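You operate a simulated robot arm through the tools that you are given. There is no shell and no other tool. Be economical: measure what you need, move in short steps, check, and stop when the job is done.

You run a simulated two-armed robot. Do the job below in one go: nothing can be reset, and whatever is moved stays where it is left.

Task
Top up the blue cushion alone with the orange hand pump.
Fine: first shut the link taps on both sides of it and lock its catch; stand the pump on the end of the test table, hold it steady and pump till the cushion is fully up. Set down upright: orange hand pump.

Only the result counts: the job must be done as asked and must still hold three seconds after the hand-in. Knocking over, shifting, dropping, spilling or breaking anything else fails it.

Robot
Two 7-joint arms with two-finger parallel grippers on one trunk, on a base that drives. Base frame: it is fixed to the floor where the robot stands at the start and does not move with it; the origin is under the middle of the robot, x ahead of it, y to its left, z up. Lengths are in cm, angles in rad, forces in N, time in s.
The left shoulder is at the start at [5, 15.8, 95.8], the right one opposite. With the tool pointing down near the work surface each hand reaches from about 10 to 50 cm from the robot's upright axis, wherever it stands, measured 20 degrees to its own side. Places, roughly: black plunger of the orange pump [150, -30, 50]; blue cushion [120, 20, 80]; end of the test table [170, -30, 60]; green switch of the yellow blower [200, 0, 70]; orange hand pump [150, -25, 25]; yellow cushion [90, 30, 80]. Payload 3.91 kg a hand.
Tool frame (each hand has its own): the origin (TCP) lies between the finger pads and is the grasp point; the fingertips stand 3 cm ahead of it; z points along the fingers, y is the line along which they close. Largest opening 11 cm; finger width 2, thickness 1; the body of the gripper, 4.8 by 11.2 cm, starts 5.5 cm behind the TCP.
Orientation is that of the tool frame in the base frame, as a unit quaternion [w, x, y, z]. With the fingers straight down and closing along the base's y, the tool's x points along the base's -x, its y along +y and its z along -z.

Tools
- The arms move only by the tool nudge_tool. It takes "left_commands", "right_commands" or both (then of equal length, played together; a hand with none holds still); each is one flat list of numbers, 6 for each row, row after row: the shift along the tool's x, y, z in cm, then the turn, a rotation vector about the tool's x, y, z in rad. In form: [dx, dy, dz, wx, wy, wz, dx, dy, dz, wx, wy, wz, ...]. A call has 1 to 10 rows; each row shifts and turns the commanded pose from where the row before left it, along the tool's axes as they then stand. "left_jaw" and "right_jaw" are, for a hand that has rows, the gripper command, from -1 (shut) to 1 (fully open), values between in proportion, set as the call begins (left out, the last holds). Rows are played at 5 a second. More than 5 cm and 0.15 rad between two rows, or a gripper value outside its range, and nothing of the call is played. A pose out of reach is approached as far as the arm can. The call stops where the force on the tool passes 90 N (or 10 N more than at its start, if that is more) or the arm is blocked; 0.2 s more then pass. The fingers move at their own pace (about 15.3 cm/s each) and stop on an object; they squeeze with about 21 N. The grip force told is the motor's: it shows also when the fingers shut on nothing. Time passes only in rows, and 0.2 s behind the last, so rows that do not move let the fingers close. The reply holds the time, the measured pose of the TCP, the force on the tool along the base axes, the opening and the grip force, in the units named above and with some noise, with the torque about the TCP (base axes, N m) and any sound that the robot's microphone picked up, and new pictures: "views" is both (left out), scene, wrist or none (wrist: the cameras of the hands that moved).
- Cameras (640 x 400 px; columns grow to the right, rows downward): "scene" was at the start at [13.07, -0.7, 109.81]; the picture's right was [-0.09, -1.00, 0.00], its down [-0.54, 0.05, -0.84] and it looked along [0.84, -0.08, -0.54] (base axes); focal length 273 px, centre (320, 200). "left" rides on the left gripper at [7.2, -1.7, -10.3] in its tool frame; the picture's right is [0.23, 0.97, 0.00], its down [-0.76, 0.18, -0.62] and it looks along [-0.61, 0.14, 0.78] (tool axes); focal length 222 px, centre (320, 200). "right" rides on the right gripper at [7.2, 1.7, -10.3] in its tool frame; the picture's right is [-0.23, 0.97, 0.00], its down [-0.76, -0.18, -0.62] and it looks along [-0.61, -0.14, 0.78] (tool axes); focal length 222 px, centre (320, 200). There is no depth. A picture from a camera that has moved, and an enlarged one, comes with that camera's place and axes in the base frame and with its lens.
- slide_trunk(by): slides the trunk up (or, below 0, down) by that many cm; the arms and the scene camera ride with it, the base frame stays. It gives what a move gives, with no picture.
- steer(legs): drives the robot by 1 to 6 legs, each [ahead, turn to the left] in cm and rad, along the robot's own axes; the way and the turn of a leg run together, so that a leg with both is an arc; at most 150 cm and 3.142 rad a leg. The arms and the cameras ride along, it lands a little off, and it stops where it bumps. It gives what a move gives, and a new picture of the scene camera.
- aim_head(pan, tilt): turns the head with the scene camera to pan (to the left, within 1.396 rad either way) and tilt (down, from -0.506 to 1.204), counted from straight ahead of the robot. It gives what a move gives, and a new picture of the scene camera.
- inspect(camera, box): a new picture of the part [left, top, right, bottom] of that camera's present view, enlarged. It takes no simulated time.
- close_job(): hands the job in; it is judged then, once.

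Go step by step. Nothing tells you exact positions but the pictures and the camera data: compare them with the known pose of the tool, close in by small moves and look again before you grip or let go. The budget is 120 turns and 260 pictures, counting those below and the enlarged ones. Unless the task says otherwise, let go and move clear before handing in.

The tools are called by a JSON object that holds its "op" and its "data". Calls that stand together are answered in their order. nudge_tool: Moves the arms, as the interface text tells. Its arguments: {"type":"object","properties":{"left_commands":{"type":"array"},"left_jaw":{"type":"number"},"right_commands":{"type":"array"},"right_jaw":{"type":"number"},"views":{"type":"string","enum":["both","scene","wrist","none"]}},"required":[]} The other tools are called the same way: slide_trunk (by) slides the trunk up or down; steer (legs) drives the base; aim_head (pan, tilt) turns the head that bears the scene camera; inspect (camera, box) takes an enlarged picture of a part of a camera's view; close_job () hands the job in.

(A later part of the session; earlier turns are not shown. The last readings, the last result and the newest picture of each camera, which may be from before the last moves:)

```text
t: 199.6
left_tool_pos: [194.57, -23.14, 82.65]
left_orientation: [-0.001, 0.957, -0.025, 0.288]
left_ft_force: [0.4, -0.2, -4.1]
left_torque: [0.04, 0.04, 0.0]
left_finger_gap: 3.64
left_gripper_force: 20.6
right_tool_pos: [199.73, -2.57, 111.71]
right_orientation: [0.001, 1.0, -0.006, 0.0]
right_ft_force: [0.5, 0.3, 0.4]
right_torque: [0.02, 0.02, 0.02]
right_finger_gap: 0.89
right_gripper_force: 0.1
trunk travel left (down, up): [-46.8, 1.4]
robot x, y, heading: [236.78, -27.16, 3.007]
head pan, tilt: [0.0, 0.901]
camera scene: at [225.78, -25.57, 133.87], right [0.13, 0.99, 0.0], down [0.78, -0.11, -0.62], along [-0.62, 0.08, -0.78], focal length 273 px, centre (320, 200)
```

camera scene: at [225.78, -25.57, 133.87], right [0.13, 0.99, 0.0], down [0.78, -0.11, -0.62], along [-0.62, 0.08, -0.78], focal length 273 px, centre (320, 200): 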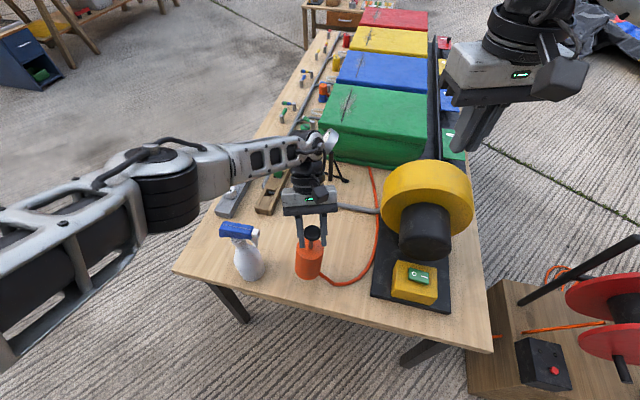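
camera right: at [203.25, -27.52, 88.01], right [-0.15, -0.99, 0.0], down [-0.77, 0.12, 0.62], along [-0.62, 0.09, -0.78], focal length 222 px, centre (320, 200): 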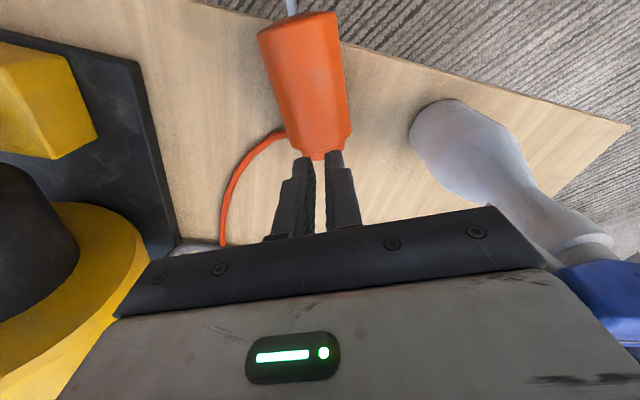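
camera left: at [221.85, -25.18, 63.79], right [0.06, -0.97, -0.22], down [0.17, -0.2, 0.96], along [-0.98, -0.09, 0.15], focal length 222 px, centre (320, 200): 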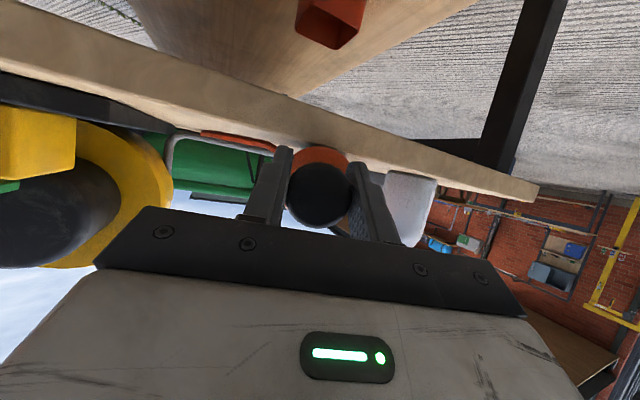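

Upright and clear. 8 cm further in, then lower.

{"op": "steer", "data": {"legs": [[8, 0]]}}

{"op": "slide_trunk", "data": {"by": -3}}

{"op": "slide_trunk", "data": {"by": -0.7}}

{"op": "slide_trunk", "data": {"by": -0.5}}

```text
t: 200.7
left_tool_pos: [186.75, -21.85, 82.72]
left_orientation: [0.0, 0.957, -0.026, 0.288]
left_ft_force: [-0.3, 0.0, -4.9]
left_torque: [0.07, 0.0, -0.02]
left_finger_gap: 3.6
left_gripper_force: 21.3
right_tool_pos: [191.84, -1.42, 111.67]
right_orientation: [0.0, 1.0, -0.007, -0.001]
right_ft_force: [-0.7, -0.5, 0.5]
right_torque: [-0.01, -0.03, 0.03]
right_finger_gap: 0.88
right_gripper_force: 0.1
trunk travel left (down, up): [-46.8, 1.4]
robot x, y, heading: [229.22, -26.26, 3.006]
head pan, tilt: [0.0, 0.901]
camera scene: at [217.89, -24.48, 133.85], right [0.14, 0.99, 0.0], down [0.78, -0.11, -0.62], along [-0.61, 0.08, -0.78], focal length 273 px, centre (320, 200)
```

scene: 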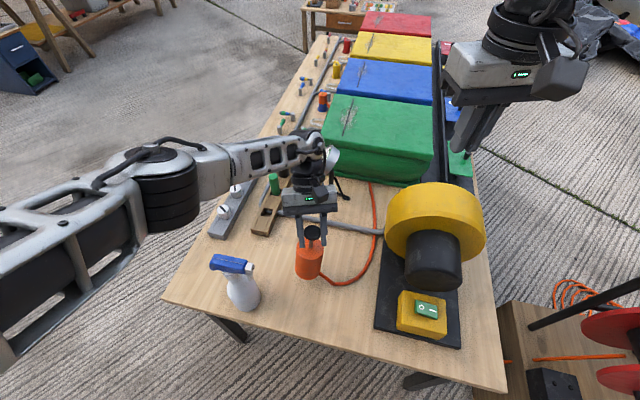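

```text
t: 201.4
left_tool_pos: [186.78, -22.0, 79.78]
left_orientation: [-0.001, 0.957, -0.026, 0.288]
left_ft_force: [-0.2, -0.3, -3.5]
left_torque: [0.05, 0.01, 0.01]
left_finger_gap: 3.62
left_gripper_force: 21.3
right_tool_pos: [191.96, -1.35, 108.63]
right_orientation: [0.0, 1.0, -0.007, 0.0]
right_ft_force: [-0.2, -0.8, -0.1]
right_torque: [0.0, -0.01, 0.01]
right_finger_gap: 0.86
right_gripper_force: 0.0
trunk travel left (down, up): [-43.8, 4.4]
robot x, y, heading: [229.59, -26.15, 3.004]
head pan, tilt: [0.0, 0.901]
```

```text
t: 202.0
left_tool_pos: [186.74, -22.08, 79.24]
left_orientation: [0.0, 0.958, -0.027, 0.287]
left_ft_force: [0.3, -1.3, 0.6]
left_torque: [-0.08, -0.06, 0.01]
left_finger_gap: 3.62
left_gripper_force: 20.9
right_tool_pos: [191.87, -1.48, 108.08]
right_orientation: [0.0, 1.0, -0.007, 0.001]
right_ft_force: [0.2, -0.8, 0.3]
right_torque: [0.0, 0.0, -0.03]
right_finger_gap: 0.88
right_gripper_force: 0.0
trunk travel left (down, up): [-43.1, 5.1]
robot x, y, heading: [229.42, -26.15, 3.008]
head pan, tilt: [0.0, 0.901]
```

```text
t: 202.5
left_tool_pos: [186.73, -22.01, 78.51]
left_orientation: [-0.002, 0.958, -0.026, 0.287]
left_ft_force: [1.9, -0.2, 2.2]
left_torque: [-0.15, -0.21, -0.02]
left_finger_gap: 3.59
left_gripper_force: 21.7
right_tool_pos: [192.04, -1.44, 107.52]
right_orientation: [-0.001, 1.0, -0.007, -0.001]
right_ft_force: [-0.7, 0.4, 0.2]
right_torque: [0.01, 0.01, 0.04]
right_finger_gap: 0.81
right_gripper_force: 0.1
trunk travel left (down, up): [-42.6, 5.6]
robot x, y, heading: [229.29, -26.21, 3.004]
head pan, tilt: [0.0, 0.901]
```

The pump stands on the table end, held by the knob with the left hand. Now I'll bring the right hand round, pitched forward, to hold the pump body.

{"op": "nudge_tool", "data": {"right_commands": [0, 0, 0, 0, 0, -0.14, 0, 0, 0, 0, 0, -0.13, 1.8, 3.3, 2.5, 0, 0, 0, 1.8, 3.3, 2.5, 0, 0, 0, 1.8, 3.3, 2.5, 0, 0, 0, 1.8, 3.3, 2.5, 0, 0, 0, 1.8, 3.3, 2.5, 0, 0, 0], "right_jaw": 1, "views": "none"}}

{"op": "nudge_tool", "data": {"right_commands": [0, 0, 0, 0, -0.137, 0, 0, 0, 0, 0, -0.137, 0, 0, 0, 0, 0, -0.137, 0, 0, 0, 0, 0, -0.137, 0, 0, 0, 0, 0, -0.137, 0, 0, 0, 0, 0, -0.137, 0, 0, 0, 0, 0, 0, 0], "views": "both"}}

```text
t: 204.1
left_tool_pos: [186.65, -22.07, 78.52]
left_orientation: [-0.001, 0.957, -0.027, 0.287]
left_ft_force: [1.7, 1.2, 2.2]
left_torque: [0.07, -0.19, 0.01]
left_finger_gap: 3.62
left_gripper_force: 20.4
right_tool_pos: [204.83, -15.16, 94.96]
right_orientation: [0.0, 0.992, 0.127, -0.001]
right_ft_force: [-0.2, 0.3, 0.3]
right_torque: [0.02, -0.01, 0.0]
right_finger_gap: 11.0
right_gripper_force: 0.0
trunk travel left (down, up): [-42.6, 5.6]
robot x, y, heading: [229.31, -26.14, 3.006]
head pan, tilt: [0.0, 0.901]
```

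```text
t: 205.7
left_tool_pos: [186.81, -22.1, 78.52]
left_orientation: [-0.001, 0.957, -0.026, 0.288]
left_ft_force: [1.7, 0.0, 1.0]
left_torque: [0.05, -0.04, -0.02]
left_finger_gap: 3.62
left_gripper_force: 20.8
right_tool_pos: [200.54, -19.21, 92.83]
right_orientation: [0.061, 0.915, 0.121, -0.38]
right_ft_force: [-0.6, 1.0, -0.3]
right_torque: [0.01, 0.01, -0.01]
right_finger_gap: 11.02
right_gripper_force: 0.0
right hand out of reach, approached as far as the arm can: row 2, 3, 4, 5, 6
trunk travel left (down, up): [-42.6, 5.6]
robot x, y, heading: [229.25, -26.12, 3.008]
head pan, tilt: [0.0, 0.901]
camera scene: at [218.03, -24.47, 129.67], right [0.14, 0.99, 0.0], down [0.78, -0.11, -0.62], along [-0.62, 0.08, -0.78], focal length 273 px, centre (320, 200)
camera right: at [212.94, -17.45, 95.12], right [0.1, -0.98, 0.18], down [-0.14, 0.16, 0.98], along [-0.98, -0.13, -0.12], focal length 222 px, centre (320, 200)
```

scene: 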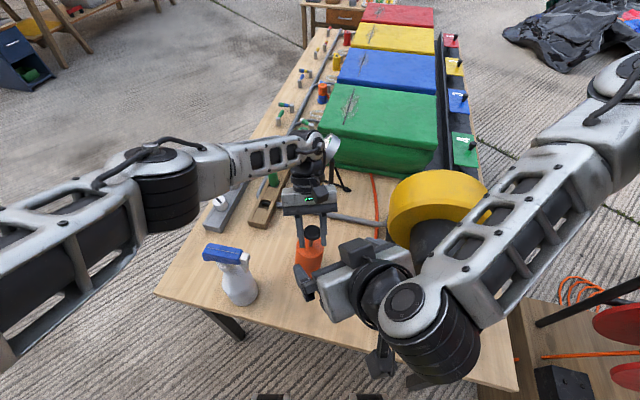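
right: 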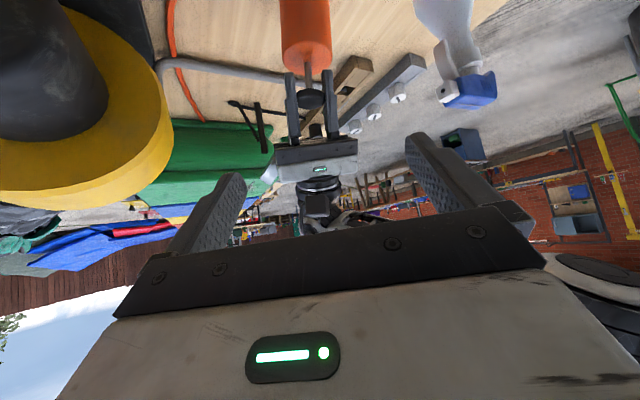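

Right hand is at 45° pitch, pointing at the pump. Descend to the pre-grasp point.

{"op": "nudge_tool", "data": {"right_commands": [2.1, -0.3, 3.8, 0, 0, 0, 2.1, -0.3, 3.8, 0, 0, 0, 2.1, -0.3, 3.8, 0, 0, 0, 2.1, -0.3, 3.8, 0, 0, 0, 0, 0, 0, 0, 0, 0], "views": "both"}}

{"op": "inspect", "data": {"camera": "scene", "box": [240, 180, 440, 330]}}

```text
t: 206.9
left_tool_pos: [186.69, -22.05, 78.46]
left_orientation: [-0.001, 0.958, -0.026, 0.287]
left_ft_force: [0.5, 0.5, 1.9]
left_torque: [0.03, 0.02, 0.05]
left_finger_gap: 3.63
left_gripper_force: 21.1
right_tool_pos: [194.58, -24.76, 80.18]
right_orientation: [0.048, 0.91, 0.117, -0.394]
right_ft_force: [0.0, -0.7, 0.6]
right_torque: [-0.01, 0.0, 0.02]
right_finger_gap: 11.0
right_gripper_force: 0.0
right hand out of reach, approached as far as the arm can: row 2, 3, 4
trunk travel left (down, up): [-42.6, 5.6]
robot x, y, heading: [229.08, -26.23, 3.003]
head pan, tilt: [0.0, 0.901]
camera scene: at [218.03, -24.49, 129.67], right [0.14, 0.99, 0.0], down [0.78, -0.11, -0.62], along [-0.62, 0.08, -0.78], focal length 273 px, centre (320, 200)
camera right: at [207.13, -23.25, 82.02], right [0.09, -0.98, 0.16], down [-0.11, 0.15, 0.98], along [-0.99, -0.11, -0.09], focal length 222 px, centre (320, 200)
```

scene: 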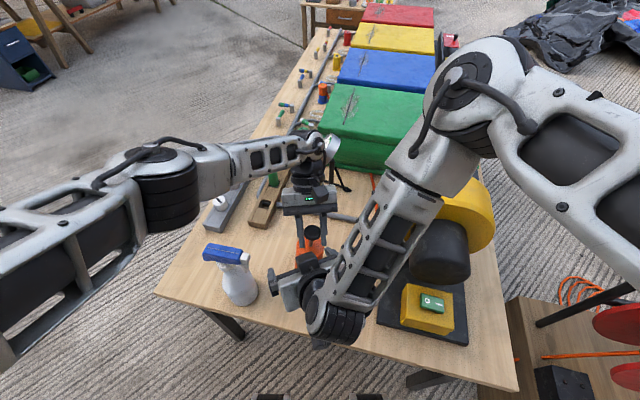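
right: 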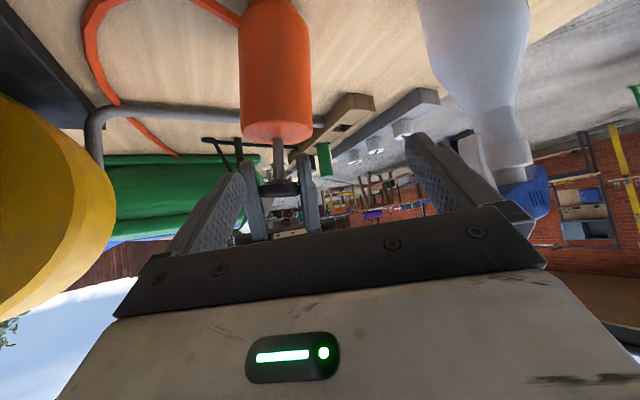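

```text
2.67 times, centred on (340, 255) of scene
camera zoom: at [218.03, -24.49, 129.67], right [0.14, 0.99, 0.0], down [0.78, -0.11, -0.62], along [-0.62, 0.08, -0.78], focal length 728 px, centre (267, 53)
```

zoom: 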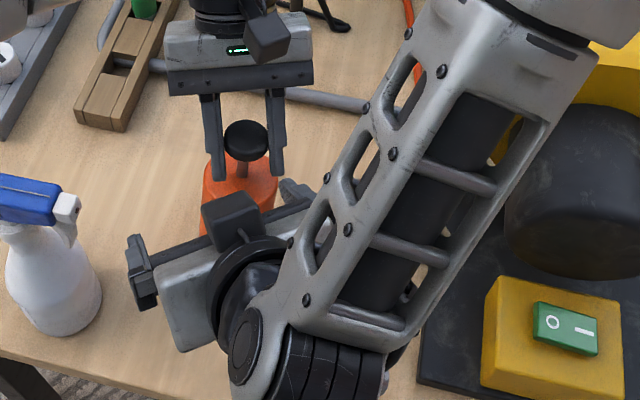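

The right arm can't get low enough from here with the trunk so high. The pump stands by itself, so I'll release the knob carefully, raise the left hand clear, and re-space: robot farther back and trunk lower.

{"op": "nudge_tool", "data": {"left_commands": [0, 0, 0, 0, 0, 0, 0, 0, -2, 0, 0, 0, 0, 0, -3, 0, 0, 0, 0, 0, -3, 0, 0, 0, 0, 0, -4, 0, -0.15, 0, 0, 0, -4, 0, -0.15, 0, 0, 0, -4, 0, -0.15, 0, 0, 0, -4, 0, -0.14, 0, 0, 0, -4, 0, 0, 0, 0, 0, -4, 0, 0, 0], "right_commands": [0, 0, 0, 0, 0, 0, 0, 0, -3, 0, 0, 0, 0, 0, -3, 0, 0, 0, 0, 0, -3, 0, 0, 0, 0, 0, 0, 0, 0, 0, 0, 0, 0, 0, 0, 0, 0, 0, 0, 0, 0, 0, 0, 0, 0, 0, 0, 0, 0, 0, 0, 0, 0, 0, 0, 0, 0, 0, 0, 0], "left_jaw": 0.2, "views": "scene"}}

```text
t: 209.1
left_tool_pos: [176.62, -21.95, 108.06]
left_orientation: [-0.008, 1.0, -0.024, -0.003]
left_ft_force: [0.1, 0.1, 0.4]
left_torque: [0.0, -0.01, 0.02]
left_finger_gap: 6.58
left_gripper_force: 0.1
right_tool_pos: [201.17, -23.09, 86.41]
right_orientation: [0.05, 0.909, 0.117, -0.396]
right_ft_force: [0.1, -0.4, 0.4]
right_torque: [-0.02, 0.01, 0.01]
right_finger_gap: 10.97
right_gripper_force: 0.1
trunk travel left (down, up): [-42.6, 5.6]
robot x, y, heading: [228.9, -26.07, 3.009]
head pan, tilt: [0.0, 0.901]
camera scene: at [218.04, -24.49, 129.67], right [0.14, 0.99, 0.0], down [0.78, -0.11, -0.62], along [-0.62, 0.08, -0.78], focal length 273 px, centre (320, 200)
```

scene: 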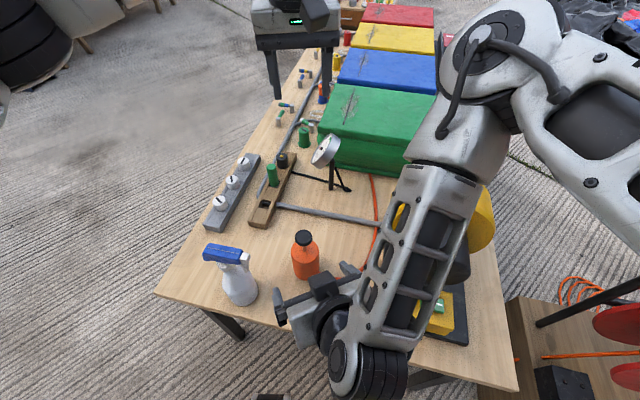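

Pump stands upright by itself. Backing off 16 cm and lowering the trunk.

{"op": "steer", "data": {"legs": [[-16, 0]]}}

{"op": "slide_trunk", "data": {"by": -13}}

{"op": "nudge_tool", "data": {"right_commands": [0, -3, 0, 0, 0, 0, 0, -3, 0, 0, -0.15, 0, 0, 0, 0, 0, -0.1, 0.1, 0, 0, 0, 0, 0, 0.15, 0, 0, 0, 0, 0, 0], "views": "both"}}

```text
t: 210.5
left_tool_pos: [192.42, -23.97, 107.95]
left_orientation: [-0.009, 1.0, -0.026, -0.003]
left_ft_force: [-0.2, 0.0, 0.3]
left_torque: [-0.01, 0.0, 0.01]
left_finger_gap: 6.57
left_gripper_force: 0.2
right_tool_pos: [216.76, -25.27, 86.45]
right_orientation: [0.05, 0.909, 0.116, -0.396]
right_ft_force: [-0.1, -0.4, 0.0]
right_torque: [-0.03, 0.01, -0.03]
right_finger_gap: 10.98
right_gripper_force: 0.0
trunk travel left (down, up): [-42.6, 5.6]
robot x, y, heading: [245.12, -28.26, 3.009]
head pan, tilt: [0.0, 0.901]
camera scene: at [233.72, -26.64, 129.68], right [0.14, 0.99, 0.0], down [0.78, -0.11, -0.62], along [-0.62, 0.09, -0.78], focal length 273 px, centre (320, 200)
```

scene: 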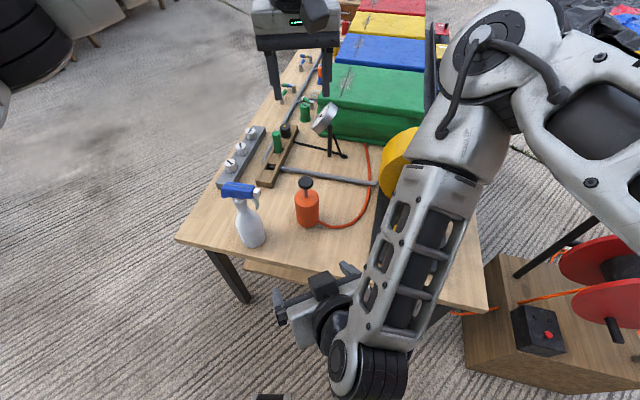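

```text
t: 212.1
left_tool_pos: [192.23, -23.97, 95.0]
left_orientation: [-0.009, 1.0, -0.025, -0.003]
left_ft_force: [0.3, -1.1, -0.7]
left_torque: [0.0, 0.02, -0.01]
left_finger_gap: 6.6
left_gripper_force: 0.1
right_tool_pos: [216.79, -25.34, 73.49]
right_orientation: [0.051, 0.909, 0.117, -0.396]
right_ft_force: [-0.3, -0.6, 0.2]
right_torque: [-0.02, -0.01, 0.0]
right_finger_gap: 11.01
right_gripper_force: 0.1
trunk travel left (down, up): [-29.6, 18.6]
robot x, y, heading: [244.8, -28.34, 3.002]
head pan, tilt: [0.0, 0.901]
```

```text
t: 213.3
left_tool_pos: [192.2, -23.94, 94.94]
left_orientation: [-0.008, 1.0, -0.026, -0.002]
left_ft_force: [-0.1, 0.0, 0.9]
left_torque: [-0.01, -0.03, 0.01]
left_finger_gap: 6.58
left_gripper_force: 0.1
right_tool_pos: [215.75, -24.56, 77.36]
right_orientation: [0.126, 0.859, 0.001, -0.496]
right_ft_force: [-0.8, -0.3, 0.6]
right_torque: [-0.02, -0.02, 0.0]
right_finger_gap: 11.01
right_gripper_force: 0.1
right hand out of reach, approached as far as the arm can: row 2, 3
trunk travel left (down, up): [-29.6, 18.6]
robot x, y, heading: [245.04, -28.44, 3.006]
head pan, tilt: [0.0, 0.901]
camera scene: at [233.65, -26.62, 116.67], right [0.14, 0.99, 0.0], down [0.78, -0.11, -0.62], along [-0.62, 0.09, -0.78], focal length 273 px, centre (320, 200)
camera right: at [228.44, -24.8, 76.57], right [0.0, -0.92, 0.4], down [0.12, 0.4, 0.91], along [-0.99, 0.04, 0.11], focal length 222 px, centre (320, 200)
```

scene: 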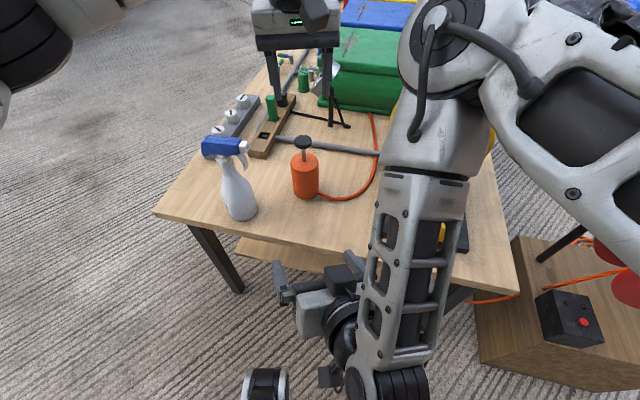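
right: 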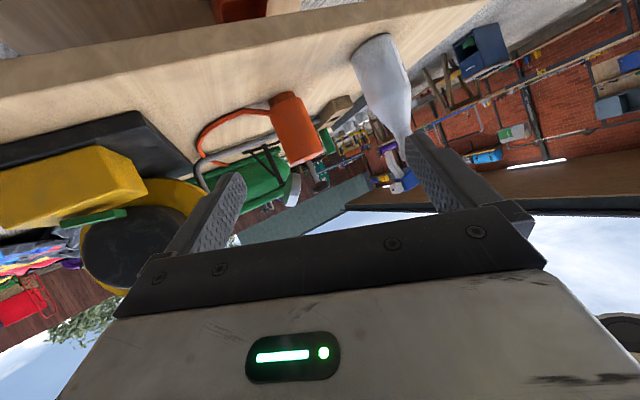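

The right hand has good extension now. I'll level its roll, aim it at the pump and approach partway.

{"op": "nudge_tool", "data": {"right_commands": [0, 0, 0, 0, 0, -0.125, 0, 0, 0, 0, 0, -0.122, 0, 0, 3, 0.097, 0, 0.052, 0, 0, 3, 0.097, 0, 0.052, 0, 0, 3, 0.097, 0, 0.052, -0.5, 0, 3.5, 0, 0, 0, -0.5, 0, 3.5, 0, 0, 0, 0, 0, 0, 0, 0, 0], "views": "wrist"}}

{"op": "inspect", "data": {"camera": "scene", "box": [220, 110, 420, 280]}}

```text
t: 215.1
left_tool_pos: [192.2, -24.09, 94.96]
left_orientation: [-0.008, 1.0, -0.025, -0.002]
left_ft_force: [-0.4, -0.1, 0.4]
left_torque: [-0.01, -0.01, 0.0]
left_finger_gap: 6.62
left_gripper_force: 0.0
right_tool_pos: [201.28, -25.02, 70.57]
right_orientation: [-0.022, 0.859, -0.035, -0.511]
right_ft_force: [0.3, -0.4, -0.2]
right_torque: [0.0, -0.01, 0.01]
right_finger_gap: 11.0
right_gripper_force: 0.1
trunk travel left (down, up): [-29.6, 18.6]
robot x, y, heading: [244.69, -28.61, 3.005]
head pan, tilt: [0.0, 0.901]
camera right: at [213.61, -27.62, 69.23], right [-0.19, -0.96, 0.2], down [0.2, 0.16, 0.97], along [-0.96, 0.22, 0.16], focal length 222 px, centre (320, 200)
```

right: 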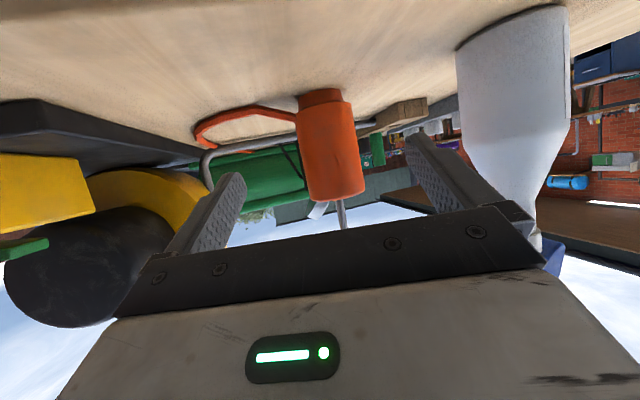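

```text
2.35 times, centred on (320, 195) of scene
camera zoom: at [233.65, -26.62, 116.67], right [0.14, 0.99, 0.0], down [0.78, -0.11, -0.62], along [-0.62, 0.09, -0.78], focal length 642 px, centre (320, 212)
```

zoom: 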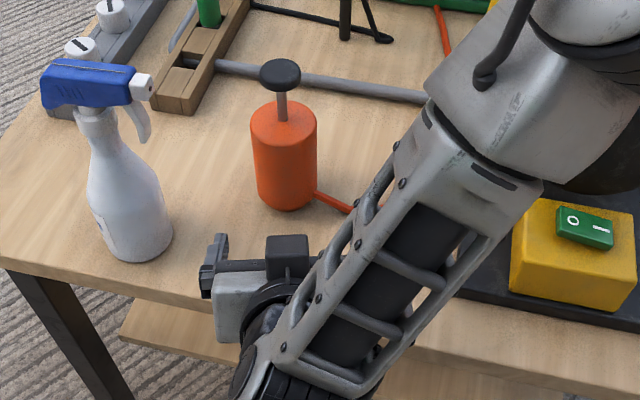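

Lined up with the pump. Advance about 12 cm in level steps.

{"op": "nudge_tool", "data": {"right_commands": [-0.85, 0, 3.1, 0, 0, 0, -0.85, 0, 3.1, 0, 0, 0, -0.85, 0, 3.1, 0, 0, 0, 0, 0, 0, 0, 0, 0], "views": "wrist"}}

{"op": "inspect", "data": {"camera": "scene", "box": [220, 110, 420, 280]}}

```text
t: 216.1
left_tool_pos: [192.28, -23.97, 94.87]
left_orientation: [-0.009, 1.0, -0.026, -0.003]
left_ft_force: [-0.6, 0.9, -0.6]
left_torque: [0.04, 0.0, -0.03]
left_finger_gap: 6.58
left_gripper_force: 0.1
right_tool_pos: [191.84, -24.34, 68.33]
right_orientation: [-0.023, 0.859, -0.035, -0.511]
right_ft_force: [0.5, 0.3, 0.2]
right_torque: [0.02, -0.04, -0.01]
right_finger_gap: 11.0
right_gripper_force: 0.2
trunk travel left (down, up): [-29.6, 18.6]
robot x, y, heading: [244.58, -28.45, 3.003]
head pan, tilt: [0.0, 0.901]
camera right: at [204.28, -27.01, 67.01], right [-0.19, -0.96, 0.2], down [0.2, 0.16, 0.97], along [-0.96, 0.22, 0.16], focal length 222 px, centre (320, 200)
```

right: 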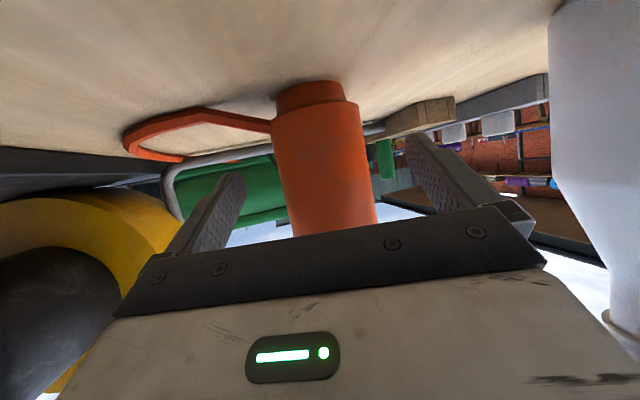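

```text
2.35 times, centred on (320, 195) of scene
camera zoom: at [233.65, -26.62, 116.67], right [0.14, 0.99, 0.0], down [0.78, -0.11, -0.62], along [-0.62, 0.09, -0.78], focal length 642 px, centre (320, 212)
```

zoom: 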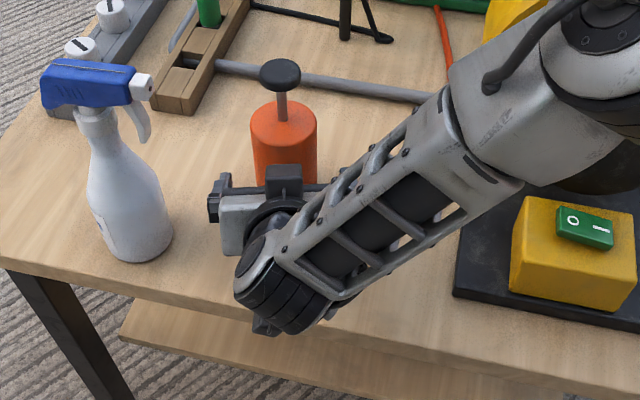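

One more 3 cm step, then close on the body.

{"op": "nudge_tool", "data": {"right_commands": [-0.8, 0, 3, 0, 0, 0, 0, 0, 0, 0, 0, 0], "views": "none"}}

{"op": "nudge_tool", "data": {"right_commands": [0, 0, 0, 0, 0, 0, 0, 0, 0, 0, 0, 0, 0, 0, 0, 0, 0, 0], "right_jaw": -1, "views": "wrist"}}

{"op": "inspect", "data": {"camera": "scene", "box": [220, 50, 420, 220]}}

```text
t: 216.7
left_tool_pos: [192.18, -24.02, 94.88]
left_orientation: [-0.009, 1.0, -0.026, -0.002]
left_ft_force: [0.0, 0.5, -0.5]
left_torque: [-0.01, 0.03, 0.01]
left_finger_gap: 6.58
left_gripper_force: 0.1
right_tool_pos: [189.03, -23.9, 67.66]
right_orientation: [-0.022, 0.859, -0.034, -0.51]
right_ft_force: [0.5, -0.5, 0.1]
right_torque: [0.04, -0.03, 0.01]
right_finger_gap: 10.99
right_gripper_force: 0.1
trunk travel left (down, up): [-29.6, 18.6]
robot x, y, heading: [244.75, -28.46, 3.003]
head pan, tilt: [0.0, 0.901]
```

```text
t: 217.5
left_tool_pos: [192.21, -24.13, 94.81]
left_orientation: [-0.009, 1.0, -0.025, -0.002]
left_ft_force: [0.0, 0.2, -1.4]
left_torque: [0.01, 0.04, 0.01]
left_finger_gap: 6.59
left_gripper_force: 0.0
right_tool_pos: [188.84, -23.98, 67.67]
right_orientation: [-0.021, 0.859, -0.034, -0.511]
right_ft_force: [-0.4, -0.6, 0.7]
right_torque: [0.01, 0.02, 0.04]
right_finger_gap: 6.51
right_gripper_force: 21.0
trunk travel left (down, up): [-29.6, 18.6]
robot x, y, heading: [245.05, -28.27, 3.004]
head pan, tilt: [0.0, 0.901]
camera right: at [201.28, -26.65, 66.3], right [-0.19, -0.96, 0.2], down [0.2, 0.16, 0.97], along [-0.96, 0.22, 0.16], focal length 222 px, centre (320, 200)
```

right: 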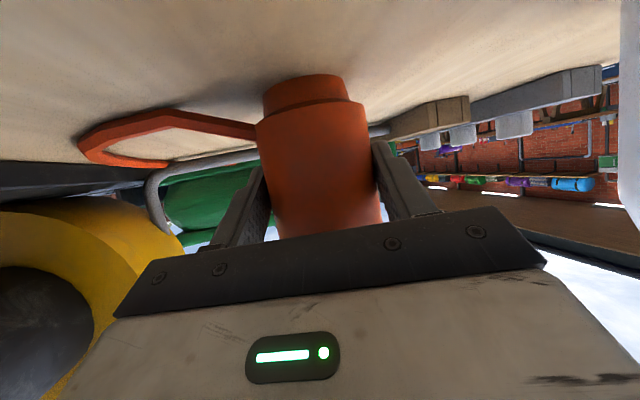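

```text
2.35 times, centred on (320, 135) of scene
camera zoom: at [233.64, -26.63, 116.67], right [0.14, 0.99, 0.0], down [0.78, -0.11, -0.62], along [-0.62, 0.09, -0.78], focal length 642 px, centre (320, 353)
```

zoom: 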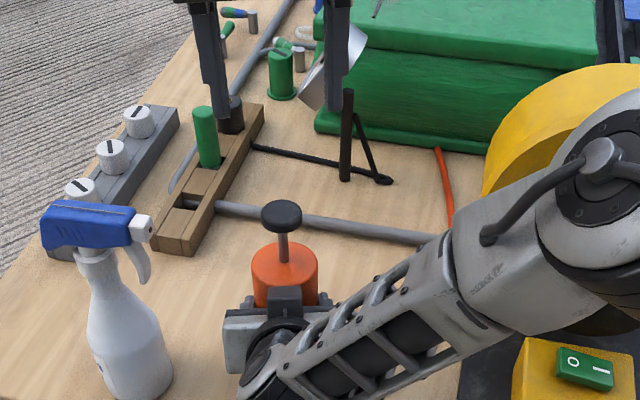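

Body is held firmly. Now bring the left hand over the knob and down.

{"op": "nudge_tool", "data": {"left_commands": [-2.2, 0, 2, 0, 0, 0, -2.2, 0, 2, 0, 0, 0, 0, 0, 3, 0, 0, 0, 0, 0, 3, 0, 0, 0, 0, 0, 2, 0, 0, 0, 0, 0, 0, 0, 0, 0], "left_jaw": 0, "views": "wrist"}}

{"op": "inspect", "data": {"camera": "scene", "box": [220, 50, 420, 220]}}

```text
t: 218.9
left_tool_pos: [187.61, -23.55, 83.07]
left_orientation: [-0.009, 1.0, -0.025, -0.003]
left_ft_force: [-0.1, 1.0, -0.4]
left_torque: [0.0, -0.01, 0.01]
left_finger_gap: 5.53
left_gripper_force: 0.1
right_tool_pos: [188.92, -23.94, 67.56]
right_orientation: [-0.022, 0.859, -0.034, -0.51]
right_ft_force: [0.4, -0.7, 0.0]
right_torque: [0.1, -0.1, -0.03]
right_finger_gap: 6.5
right_gripper_force: 21.0
trunk travel left (down, up): [-29.6, 18.6]
robot x, y, heading: [245.03, -28.66, 3.001]
head pan, tilt: [0.0, 0.901]
camera left: at [195.11, -22.44, 93.57], right [0.18, -0.98, -0.02], down [-0.77, -0.15, 0.62], along [-0.62, -0.1, -0.78], focal length 222 px, centre (320, 200)
```

left: 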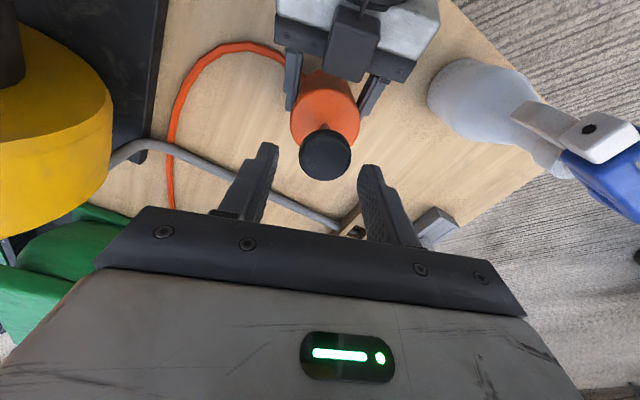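

```text
2.35 times, centred on (320, 135) of scene
camera zoom: at [233.65, -26.63, 116.67], right [0.14, 0.99, 0.0], down [0.78, -0.11, -0.62], along [-0.62, 0.09, -0.78], focal length 642 px, centre (320, 353)
```

zoom: 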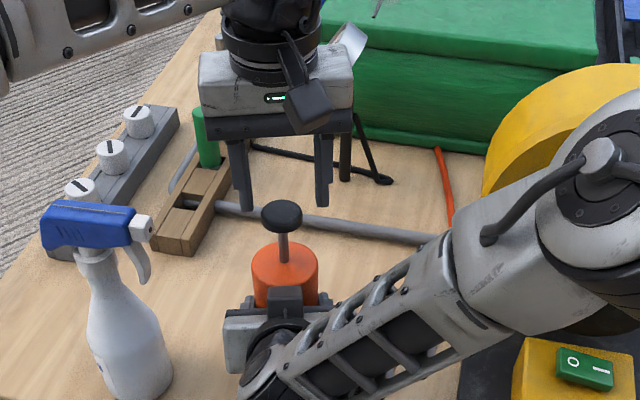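

Knob exactly below. Lower 4.3 cm and grip.

{"op": "nudge_tool", "data": {"left_commands": [0, 0.2, 2.2, 0, 0, 0, 0, 0, 2.1, 0, 0, 0, 0, 0, 0, 0, 0, 0], "views": "none"}}

{"op": "nudge_tool", "data": {"left_commands": [0, 0, 0, 0, 0, 0, 0, 0, 0, 0, 0, 0, 0, 0, 0, 0, 0, 0], "left_jaw": -1, "views": "wrist"}}

```text
t: 219.7
left_tool_pos: [187.84, -23.74, 78.68]
left_orientation: [-0.008, 1.0, -0.026, -0.002]
left_ft_force: [-0.4, -0.3, -0.7]
left_torque: [-0.01, 0.0, -0.02]
left_finger_gap: 5.5
left_gripper_force: 0.1
right_tool_pos: [188.88, -24.03, 67.6]
right_orientation: [-0.022, 0.859, -0.034, -0.511]
right_ft_force: [1.3, -0.3, -0.2]
right_torque: [0.08, -0.07, -0.01]
right_finger_gap: 6.47
right_gripper_force: 21.1
trunk travel left (down, up): [-29.6, 18.6]
robot x, y, heading: [244.7, -28.09, 3.005]
head pan, tilt: [0.0, 0.901]
```

```text
t: 220.5
left_tool_pos: [187.73, -23.9, 78.71]
left_orientation: [-0.008, 1.0, -0.026, -0.003]
left_ft_force: [-1.6, -5.8, -0.4]
left_torque: [-0.03, 0.01, -0.02]
left_finger_gap: 3.65
left_gripper_force: 20.9
right_tool_pos: [188.83, -23.85, 67.65]
right_orientation: [-0.022, 0.859, -0.035, -0.511]
right_ft_force: [2.1, 5.1, -0.4]
right_torque: [-0.58, -0.02, -0.08]
right_finger_gap: 6.48
right_gripper_force: 21.1
trunk travel left (down, up): [-29.6, 18.6]
robot x, y, heading: [244.77, -28.45, 3.0]
head pan, tilt: [0.0, 0.901]
camera left: at [195.13, -22.62, 89.25], right [0.18, -0.98, -0.02], down [-0.77, -0.15, 0.62], along [-0.62, -0.1, -0.78], focal length 222 px, centre (320, 200)
```

left: 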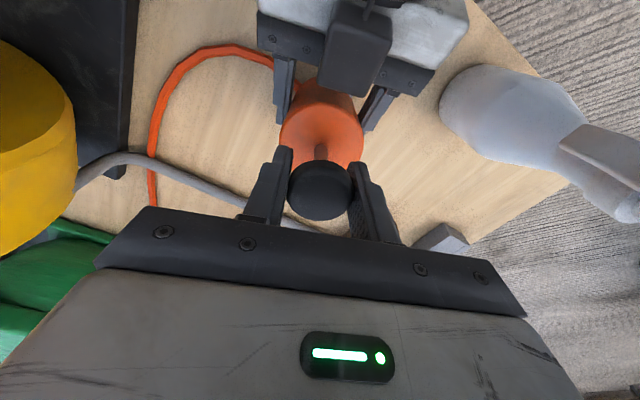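

Both holds are in place: right on the body, left on the knob. Test how the plunger moves upward.

{"op": "nudge_tool", "data": {"left_commands": [0, 0, -1, 0, 0, 0, 0, 0, -1, 0, 0, 0, 0, 0, -1, 0, 0, 0, 0, 0, 0, 0, 0, 0], "views": "wrist"}}

{"op": "nudge_tool", "data": {"left_commands": [0, 0, 1, 0, 0, 0, 0, 0, 1, 0, 0, 0, 0, 0, 1, 0, 0, 0, 0, 0, 1, 0, 0, 0, 0, 0, 1, 0, 0, 0, 0, 0, 0, 0, 0, 0], "views": "wrist"}}

```text
t: 221.5
left_tool_pos: [187.89, -23.74, 81.57]
left_orientation: [-0.008, 1.0, -0.026, -0.002]
left_ft_force: [4.4, -4.0, -14.6]
left_torque: [-0.06, -0.29, -0.01]
left_finger_gap: 3.65
left_gripper_force: 21.5
right_tool_pos: [188.88, -23.97, 67.61]
right_orientation: [-0.022, 0.858, -0.034, -0.512]
right_ft_force: [-4.8, 3.1, 10.2]
right_torque: [-0.45, -0.31, 0.0]
right_finger_gap: 6.48
right_gripper_force: 21.0
trunk travel left (down, up): [-29.6, 18.6]
robot x, y, heading: [245.03, -28.2, 3.008]
head pan, tilt: [0.0, 0.901]
camera left: at [195.2, -22.62, 92.17], right [0.18, -0.98, -0.02], down [-0.77, -0.15, 0.62], along [-0.62, -0.1, -0.78], focal length 222 px, centre (320, 200)
```

left: 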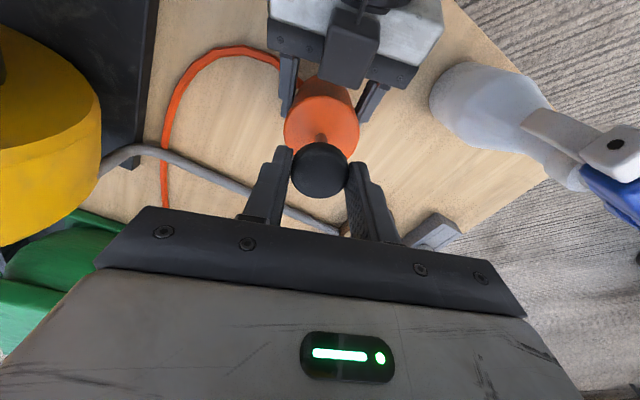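

```text
t: 222.9
left_tool_pos: [187.58, -23.72, 76.69]
left_orientation: [-0.008, 1.0, -0.025, -0.006]
left_ft_force: [-5.9, -9.3, 13.2]
left_torque: [-0.14, 0.24, -0.03]
left_finger_gap: 3.65
left_gripper_force: 20.8
right_tool_pos: [189.07, -23.93, 67.54]
right_orientation: [-0.022, 0.86, -0.035, -0.509]
right_ft_force: [7.3, 10.2, -13.3]
right_torque: [-0.49, 0.12, -0.15]
right_finger_gap: 6.53
right_gripper_force: 20.9
trunk travel left (down, up): [-29.6, 18.6]
robot x, y, heading: [244.69, -28.16, 3.002]
head pan, tilt: [0.0, 0.901]
camera left: at [195.03, -22.58, 87.26], right [0.18, -0.98, -0.02], down [-0.76, -0.15, 0.63], along [-0.62, -0.1, -0.78], focal length 222 px, centre (320, 200)
```

left: 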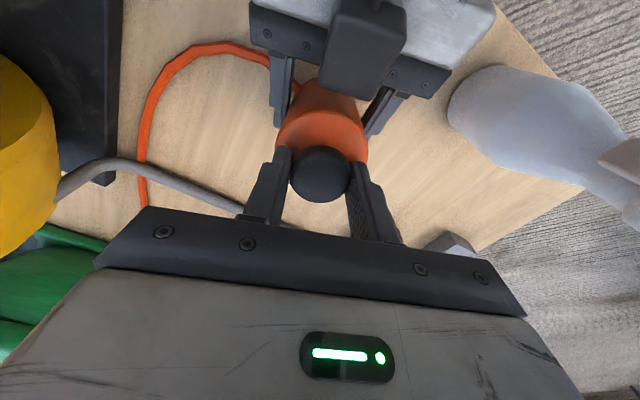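

The plunger moves about 4–5 cm. Now pumping: full strokes, two per call.

{"op": "nudge_tool", "data": {"left_commands": [0, 0, -2.2, 0, 0, 0, 0, 0, -2.2, 0, 0, 0, 0, 0, 2.2, 0, 0, 0, 0, 0, 2.2, 0, 0, 0, 0, 0, -2.2, 0, 0, 0, 0, 0, -2.2, 0, 0, 0, 0, 0, 2.2, 0, 0, 0, 0, 0, 2.2, 0, 0, 0, 0, 0, 0, 0, 0, 0], "views": "wrist"}}

{"op": "nudge_tool", "data": {"left_commands": [0, 0, -2.2, 0, 0, 0, 0, 0, -2.2, 0, 0, 0, 0, 0, 2.2, 0, 0, 0, 0, 0, 2.2, 0, 0, 0, 0, 0, -2.2, 0, 0, 0, 0, 0, -2.2, 0, 0, 0, 0, 0, 2.2, 0, 0, 0, 0, 0, 2.2, 0, 0, 0, 0, 0, 0, 0, 0, 0], "views": "scene"}}

{"op": "inspect", "data": {"camera": "scene", "box": [220, 0, 420, 220]}}

```text
t: 224.9
left_tool_pos: [187.7, -23.94, 76.73]
left_orientation: [-0.008, 1.0, -0.026, -0.002]
left_ft_force: [7.6, -1.0, 9.5]
left_torque: [0.0, -0.5, 0.04]
left_finger_gap: 3.63
left_gripper_force: 21.3
right_tool_pos: [188.79, -23.96, 67.53]
right_orientation: [-0.022, 0.859, -0.035, -0.511]
right_ft_force: [-8.0, 1.4, -11.2]
right_torque: [-0.13, -0.35, 0.03]
right_finger_gap: 6.54
right_gripper_force: 21.0
trunk travel left (down, up): [-29.6, 18.6]
robot x, y, heading: [244.84, -28.81, 2.997]
head pan, tilt: [0.0, 0.901]
camera left: at [195.15, -22.74, 87.28], right [0.18, -0.98, -0.02], down [-0.77, -0.15, 0.62], along [-0.62, -0.1, -0.78], focal length 222 px, centre (320, 200)
```

left: 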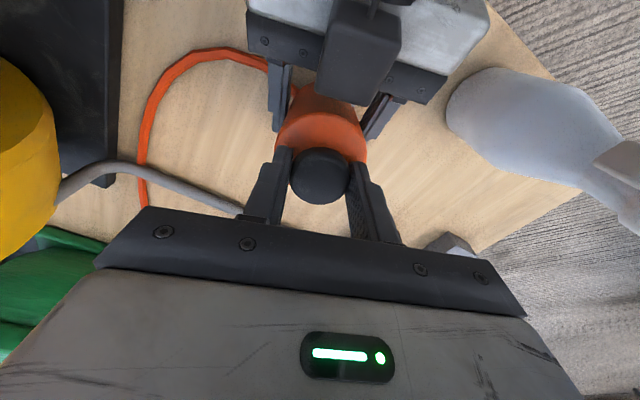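

```text
t: 226.9
left_tool_pos: [187.71, -23.64, 76.67]
left_orientation: [-0.009, 1.0, -0.025, -0.003]
left_ft_force: [3.5, -14.0, 13.1]
left_torque: [-0.32, -0.2, -0.02]
left_finger_gap: 3.63
left_gripper_force: 21.2
right_tool_pos: [189.02, -23.95, 67.63]
right_orientation: [-0.023, 0.859, -0.036, -0.51]
right_ft_force: [-4.0, 11.3, -8.3]
right_torque: [-0.82, -0.13, -0.08]
right_finger_gap: 6.51
right_gripper_force: 21.0
trunk travel left (down, up): [-29.6, 18.6]
robot x, y, heading: [244.58, -28.3, 3.004]
head pan, tilt: [0.0, 0.901]
camera scene: at [233.69, -26.65, 116.68], right [0.14, 0.99, 0.0], down [0.78, -0.11, -0.62], along [-0.62, 0.09, -0.78], focal length 273 px, centre (320, 200)
```

scene: 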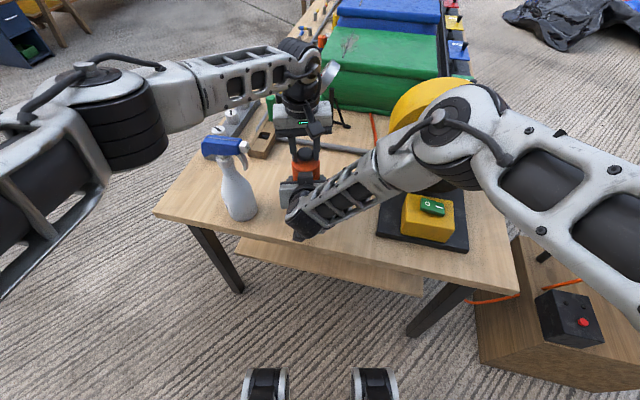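

```text
1.82 times, centred on (320, 110) of scene
camera zoom: at [233.69, -26.65, 116.68], right [0.14, 0.99, 0.0], down [0.78, -0.11, -0.62], along [-0.62, 0.09, -0.78], focal length 496 px, centre (320, 364)
```

zoom: 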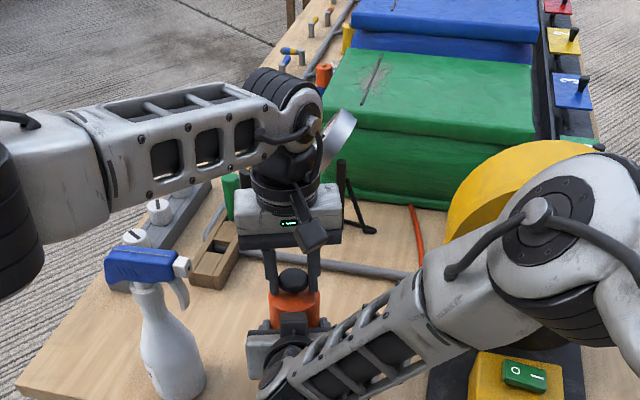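

The plunger is stroking well and nothing has shifted; the blue cushion seems to be rising. Continue with several more strokes.

{"op": "aim_head", "data": {"pan": 0.0, "tilt": 0.55}}

{"op": "nudge_tool", "data": {"left_commands": [0, 0, -2.2, 0, 0, 0, 0, 0, -2.2, 0, 0, 0, 0, 0, 2.2, 0, 0, 0, 0, 0, 2.2, 0, 0, 0, 0, 0, -2.2, 0, 0, 0, 0, 0, -2.2, 0, 0, 0, 0, 0, 2.2, 0, 0, 0, 0, 0, 2.2, 0, 0, 0], "views": "none"}}

{"op": "nudge_tool", "data": {"left_commands": [0, 0, -2.2, 0, 0, 0, 0, 0, -2.2, 0, 0, 0, 0, 0, 2.2, 0, 0, 0, 0, 0, 2.2, 0, 0, 0, 0, 0, -2.2, 0, 0, 0, 0, 0, -2.2, 0, 0, 0, 0, 0, 2.2, 0, 0, 0, 0, 0, 2.2, 0, 0, 0], "views": "none"}}

{"op": "nudge_tool", "data": {"left_commands": [0, 0, -2.2, 0, 0, 0, 0, 0, -2.2, 0, 0, 0, 0, 0, 2.2, 0, 0, 0, 0, 0, 2.2, 0, 0, 0, 0, 0, -2.2, 0, 0, 0, 0, 0, -2.2, 0, 0, 0, 0, 0, 2.2, 0, 0, 0, 0, 0, 2.2, 0, 0, 0], "views": "scene"}}

```text
t: 227.8
left_tool_pos: [187.64, -23.65, 76.63]
left_orientation: [-0.009, 1.0, -0.026, -0.004]
left_ft_force: [-0.3, -13.9, 14.4]
left_torque: [-0.3, 0.05, -0.01]
left_finger_gap: 3.64
left_gripper_force: 21.6
right_tool_pos: [188.9, -23.92, 67.71]
right_orientation: [-0.023, 0.858, -0.036, -0.511]
right_ft_force: [-1.2, 14.1, -8.4]
right_torque: [-0.73, -0.01, -0.11]
right_finger_gap: 6.55
right_gripper_force: 21.2
trunk travel left (down, up): [-29.6, 18.6]
robot x, y, heading: [244.57, -28.5, 3.001]
head pan, tilt: [0.0, 0.55]
camera scene: at [232.28, -26.43, 119.6], right [0.14, 0.99, 0.0], down [0.52, -0.07, -0.85], along [-0.84, 0.12, -0.52], focal length 273 px, centre (320, 200)
```

scene: 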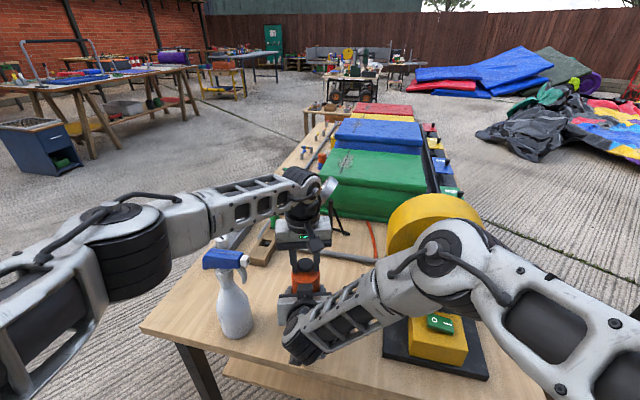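

```text
t: 229.6
left_tool_pos: [187.72, -23.61, 76.81]
left_orientation: [-0.01, 1.0, -0.026, -0.003]
left_ft_force: [4.6, -5.2, 13.9]
left_torque: [-0.1, -0.23, -0.02]
left_finger_gap: 3.64
left_gripper_force: 20.7
right_tool_pos: [188.93, -23.91, 67.63]
right_orientation: [-0.023, 0.859, -0.035, -0.51]
right_ft_force: [-5.0, 2.7, -8.8]
right_torque: [-0.48, -0.14, 0.03]
right_finger_gap: 6.54
right_gripper_force: 21.0
trunk travel left (down, up): [-29.6, 18.6]
robot x, y, heading: [244.37, -28.19, 3.002]
head pan, tilt: [0.0, 0.55]
```

```text
t: 231.3
left_tool_pos: [187.67, -23.86, 77.0]
left_orientation: [-0.009, 1.0, -0.025, -0.003]
left_ft_force: [3.2, -7.5, 7.2]
left_torque: [-0.14, -0.11, -0.06]
left_finger_gap: 3.61
left_gripper_force: 20.4
right_tool_pos: [188.9, -23.91, 67.59]
right_orientation: [-0.023, 0.859, -0.036, -0.509]
right_ft_force: [-2.4, 5.3, -5.2]
right_torque: [-0.55, -0.23, -0.02]
right_finger_gap: 6.48
right_gripper_force: 21.4
trunk travel left (down, up): [-29.6, 18.6]
robot x, y, heading: [244.8, -28.75, 3.0]
head pan, tilt: [0.0, 0.55]
```

```text
t: 233.2
left_tool_pos: [187.86, -23.74, 76.91]
left_orientation: [-0.009, 1.0, -0.025, -0.002]
left_ft_force: [4.2, -11.2, 11.4]
left_torque: [-0.31, -0.37, 0.03]
left_finger_gap: 3.66
left_gripper_force: 21.1
right_tool_pos: [188.9, -23.9, 67.58]
right_orientation: [-0.023, 0.859, -0.035, -0.51]
right_ft_force: [-4.0, 9.2, -8.6]
right_torque: [-0.77, -0.12, -0.06]
right_finger_gap: 6.5
right_gripper_force: 21.1
trunk travel left (down, up): [-29.6, 18.6]
robot x, y, heading: [244.83, -28.19, 3.004]
head pan, tilt: [0.0, 0.55]
camera scene: at [232.25, -26.45, 119.61], right [0.14, 0.99, 0.0], down [0.52, -0.07, -0.85], along [-0.84, 0.12, -0.52], focal length 273 px, centre (320, 200)
```

scene: 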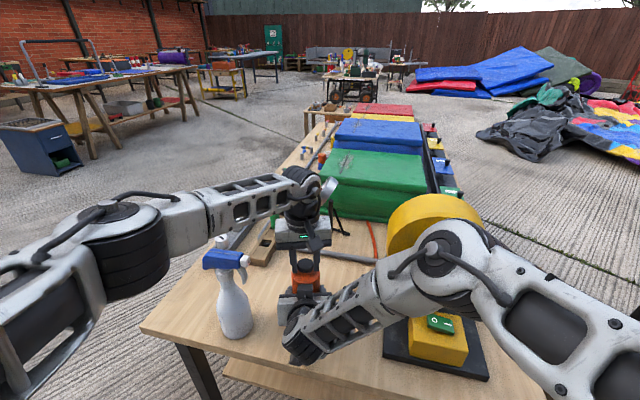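

{"op": "inspect", "data": {"camera": "scene", "box": [310, 95, 470, 225]}}

{"op": "nudge_tool", "data": {"left_commands": [0, 0, -2.2, 0, 0, 0, 0, 0, -2.2, 0, 0, 0, 0, 0, 2.2, 0, 0, 0, 0, 0, 2.2, 0, 0, 0, 0, 0, -2.2, 0, 0, 0, 0, 0, -2.2, 0, 0, 0, 0, 0, 2.2, 0, 0, 0, 0, 0, 2.2, 0, 0, 0], "views": "none"}}

{"op": "nudge_tool", "data": {"left_commands": [0, 0, -2.2, 0, 0, 0, 0, 0, -2.2, 0, 0, 0, 0, 0, 2.2, 0, 0, 0, 0, 0, 2.2, 0, 0, 0, 0, 0, -2.2, 0, 0, 0, 0, 0, -2.2, 0, 0, 0, 0, 0, 2.2, 0, 0, 0, 0, 0, 2.2, 0, 0, 0], "views": "none"}}

{"op": "nudge_tool", "data": {"left_commands": [0, 0, -2.2, 0, 0, 0, 0, 0, -2.2, 0, 0, 0, 0, 0, 2.2, 0, 0, 0, 0, 0, 2.2, 0, 0, 0, 0, 0, -2.2, 0, 0, 0, 0, 0, -2.2, 0, 0, 0, 0, 0, 2.2, 0, 0, 0, 0, 0, 2.2, 0, 0, 0], "views": "none"}}

{"op": "inspect", "data": {"camera": "scene", "box": [310, 95, 470, 225]}}

```text
3.08 times, centred on (390, 160) of scene
camera zoom: at [232.25, -26.45, 119.61], right [0.14, 0.99, 0.0], down [0.52, -0.07, -0.85], along [-0.84, 0.12, -0.52], focal length 840 px, centre (105, 323)
```

zoom: 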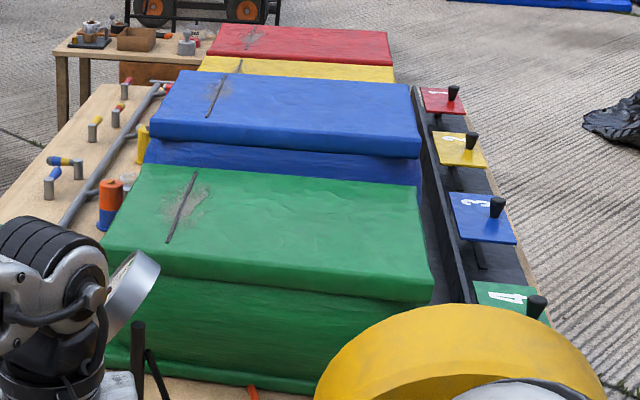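

```text
t: 234.9
left_tool_pos: [187.62, -23.7, 76.85]
left_orientation: [-0.009, 1.0, -0.025, -0.004]
left_ft_force: [4.8, -7.6, 13.1]
left_torque: [-0.14, -0.12, 0.03]
left_finger_gap: 3.65
left_gripper_force: 21.1
right_tool_pos: [188.85, -23.9, 67.57]
right_orientation: [-0.022, 0.859, -0.035, -0.51]
right_ft_force: [-7.9, 6.2, -10.0]
right_torque: [-0.5, -0.29, -0.04]
right_finger_gap: 6.51
right_gripper_force: 21.1
trunk travel left (down, up): [-29.6, 18.6]
robot x, y, heading: [245.21, -28.32, 3.009]
head pan, tilt: [0.0, 0.55]
```

```text
t: 236.8
left_tool_pos: [187.52, -23.69, 76.87]
left_orientation: [-0.01, 1.0, -0.024, -0.005]
left_ft_force: [1.1, -9.7, 11.4]
left_torque: [-0.22, -0.38, -0.02]
left_finger_gap: 3.64
left_gripper_force: 21.2
right_tool_pos: [188.95, -23.92, 67.58]
right_orientation: [-0.023, 0.859, -0.035, -0.511]
right_ft_force: [-2.7, 8.2, -7.1]
right_torque: [-0.61, 0.4, -0.03]
right_finger_gap: 6.53
right_gripper_force: 20.8
trunk travel left (down, up): [-29.6, 18.6]
robot x, y, heading: [245.06, -28.42, 3.011]
head pan, tilt: [0.0, 0.55]
```

```text
t: 238.6
left_tool_pos: [187.58, -23.55, 76.98]
left_orientation: [-0.009, 1.0, -0.026, -0.004]
left_ft_force: [1.8, -9.7, 11.7]
left_torque: [-0.26, -0.4, 0.01]
left_finger_gap: 3.65
left_gripper_force: 20.6
right_tool_pos: [188.86, -23.92, 67.67]
right_orientation: [-0.022, 0.859, -0.034, -0.51]
right_ft_force: [-3.0, 7.5, -7.9]
right_torque: [-0.69, 0.27, -0.04]
right_finger_gap: 6.54
right_gripper_force: 21.2
trunk travel left (down, up): [-29.6, 18.6]
robot x, y, heading: [244.87, -28.39, 3.005]
head pan, tilt: [0.0, 0.55]
```

```text
3.08 times, centred on (390, 160) of scene
camera zoom: at [232.26, -26.45, 119.62], right [0.14, 0.99, 0.0], down [0.52, -0.07, -0.85], along [-0.84, 0.12, -0.52], focal length 840 px, centre (105, 323)
```

zoom: 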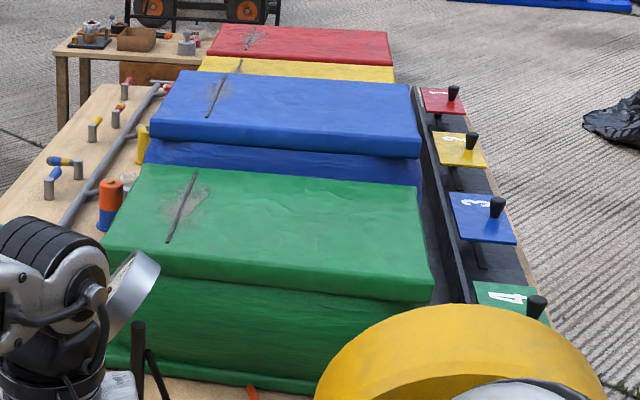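

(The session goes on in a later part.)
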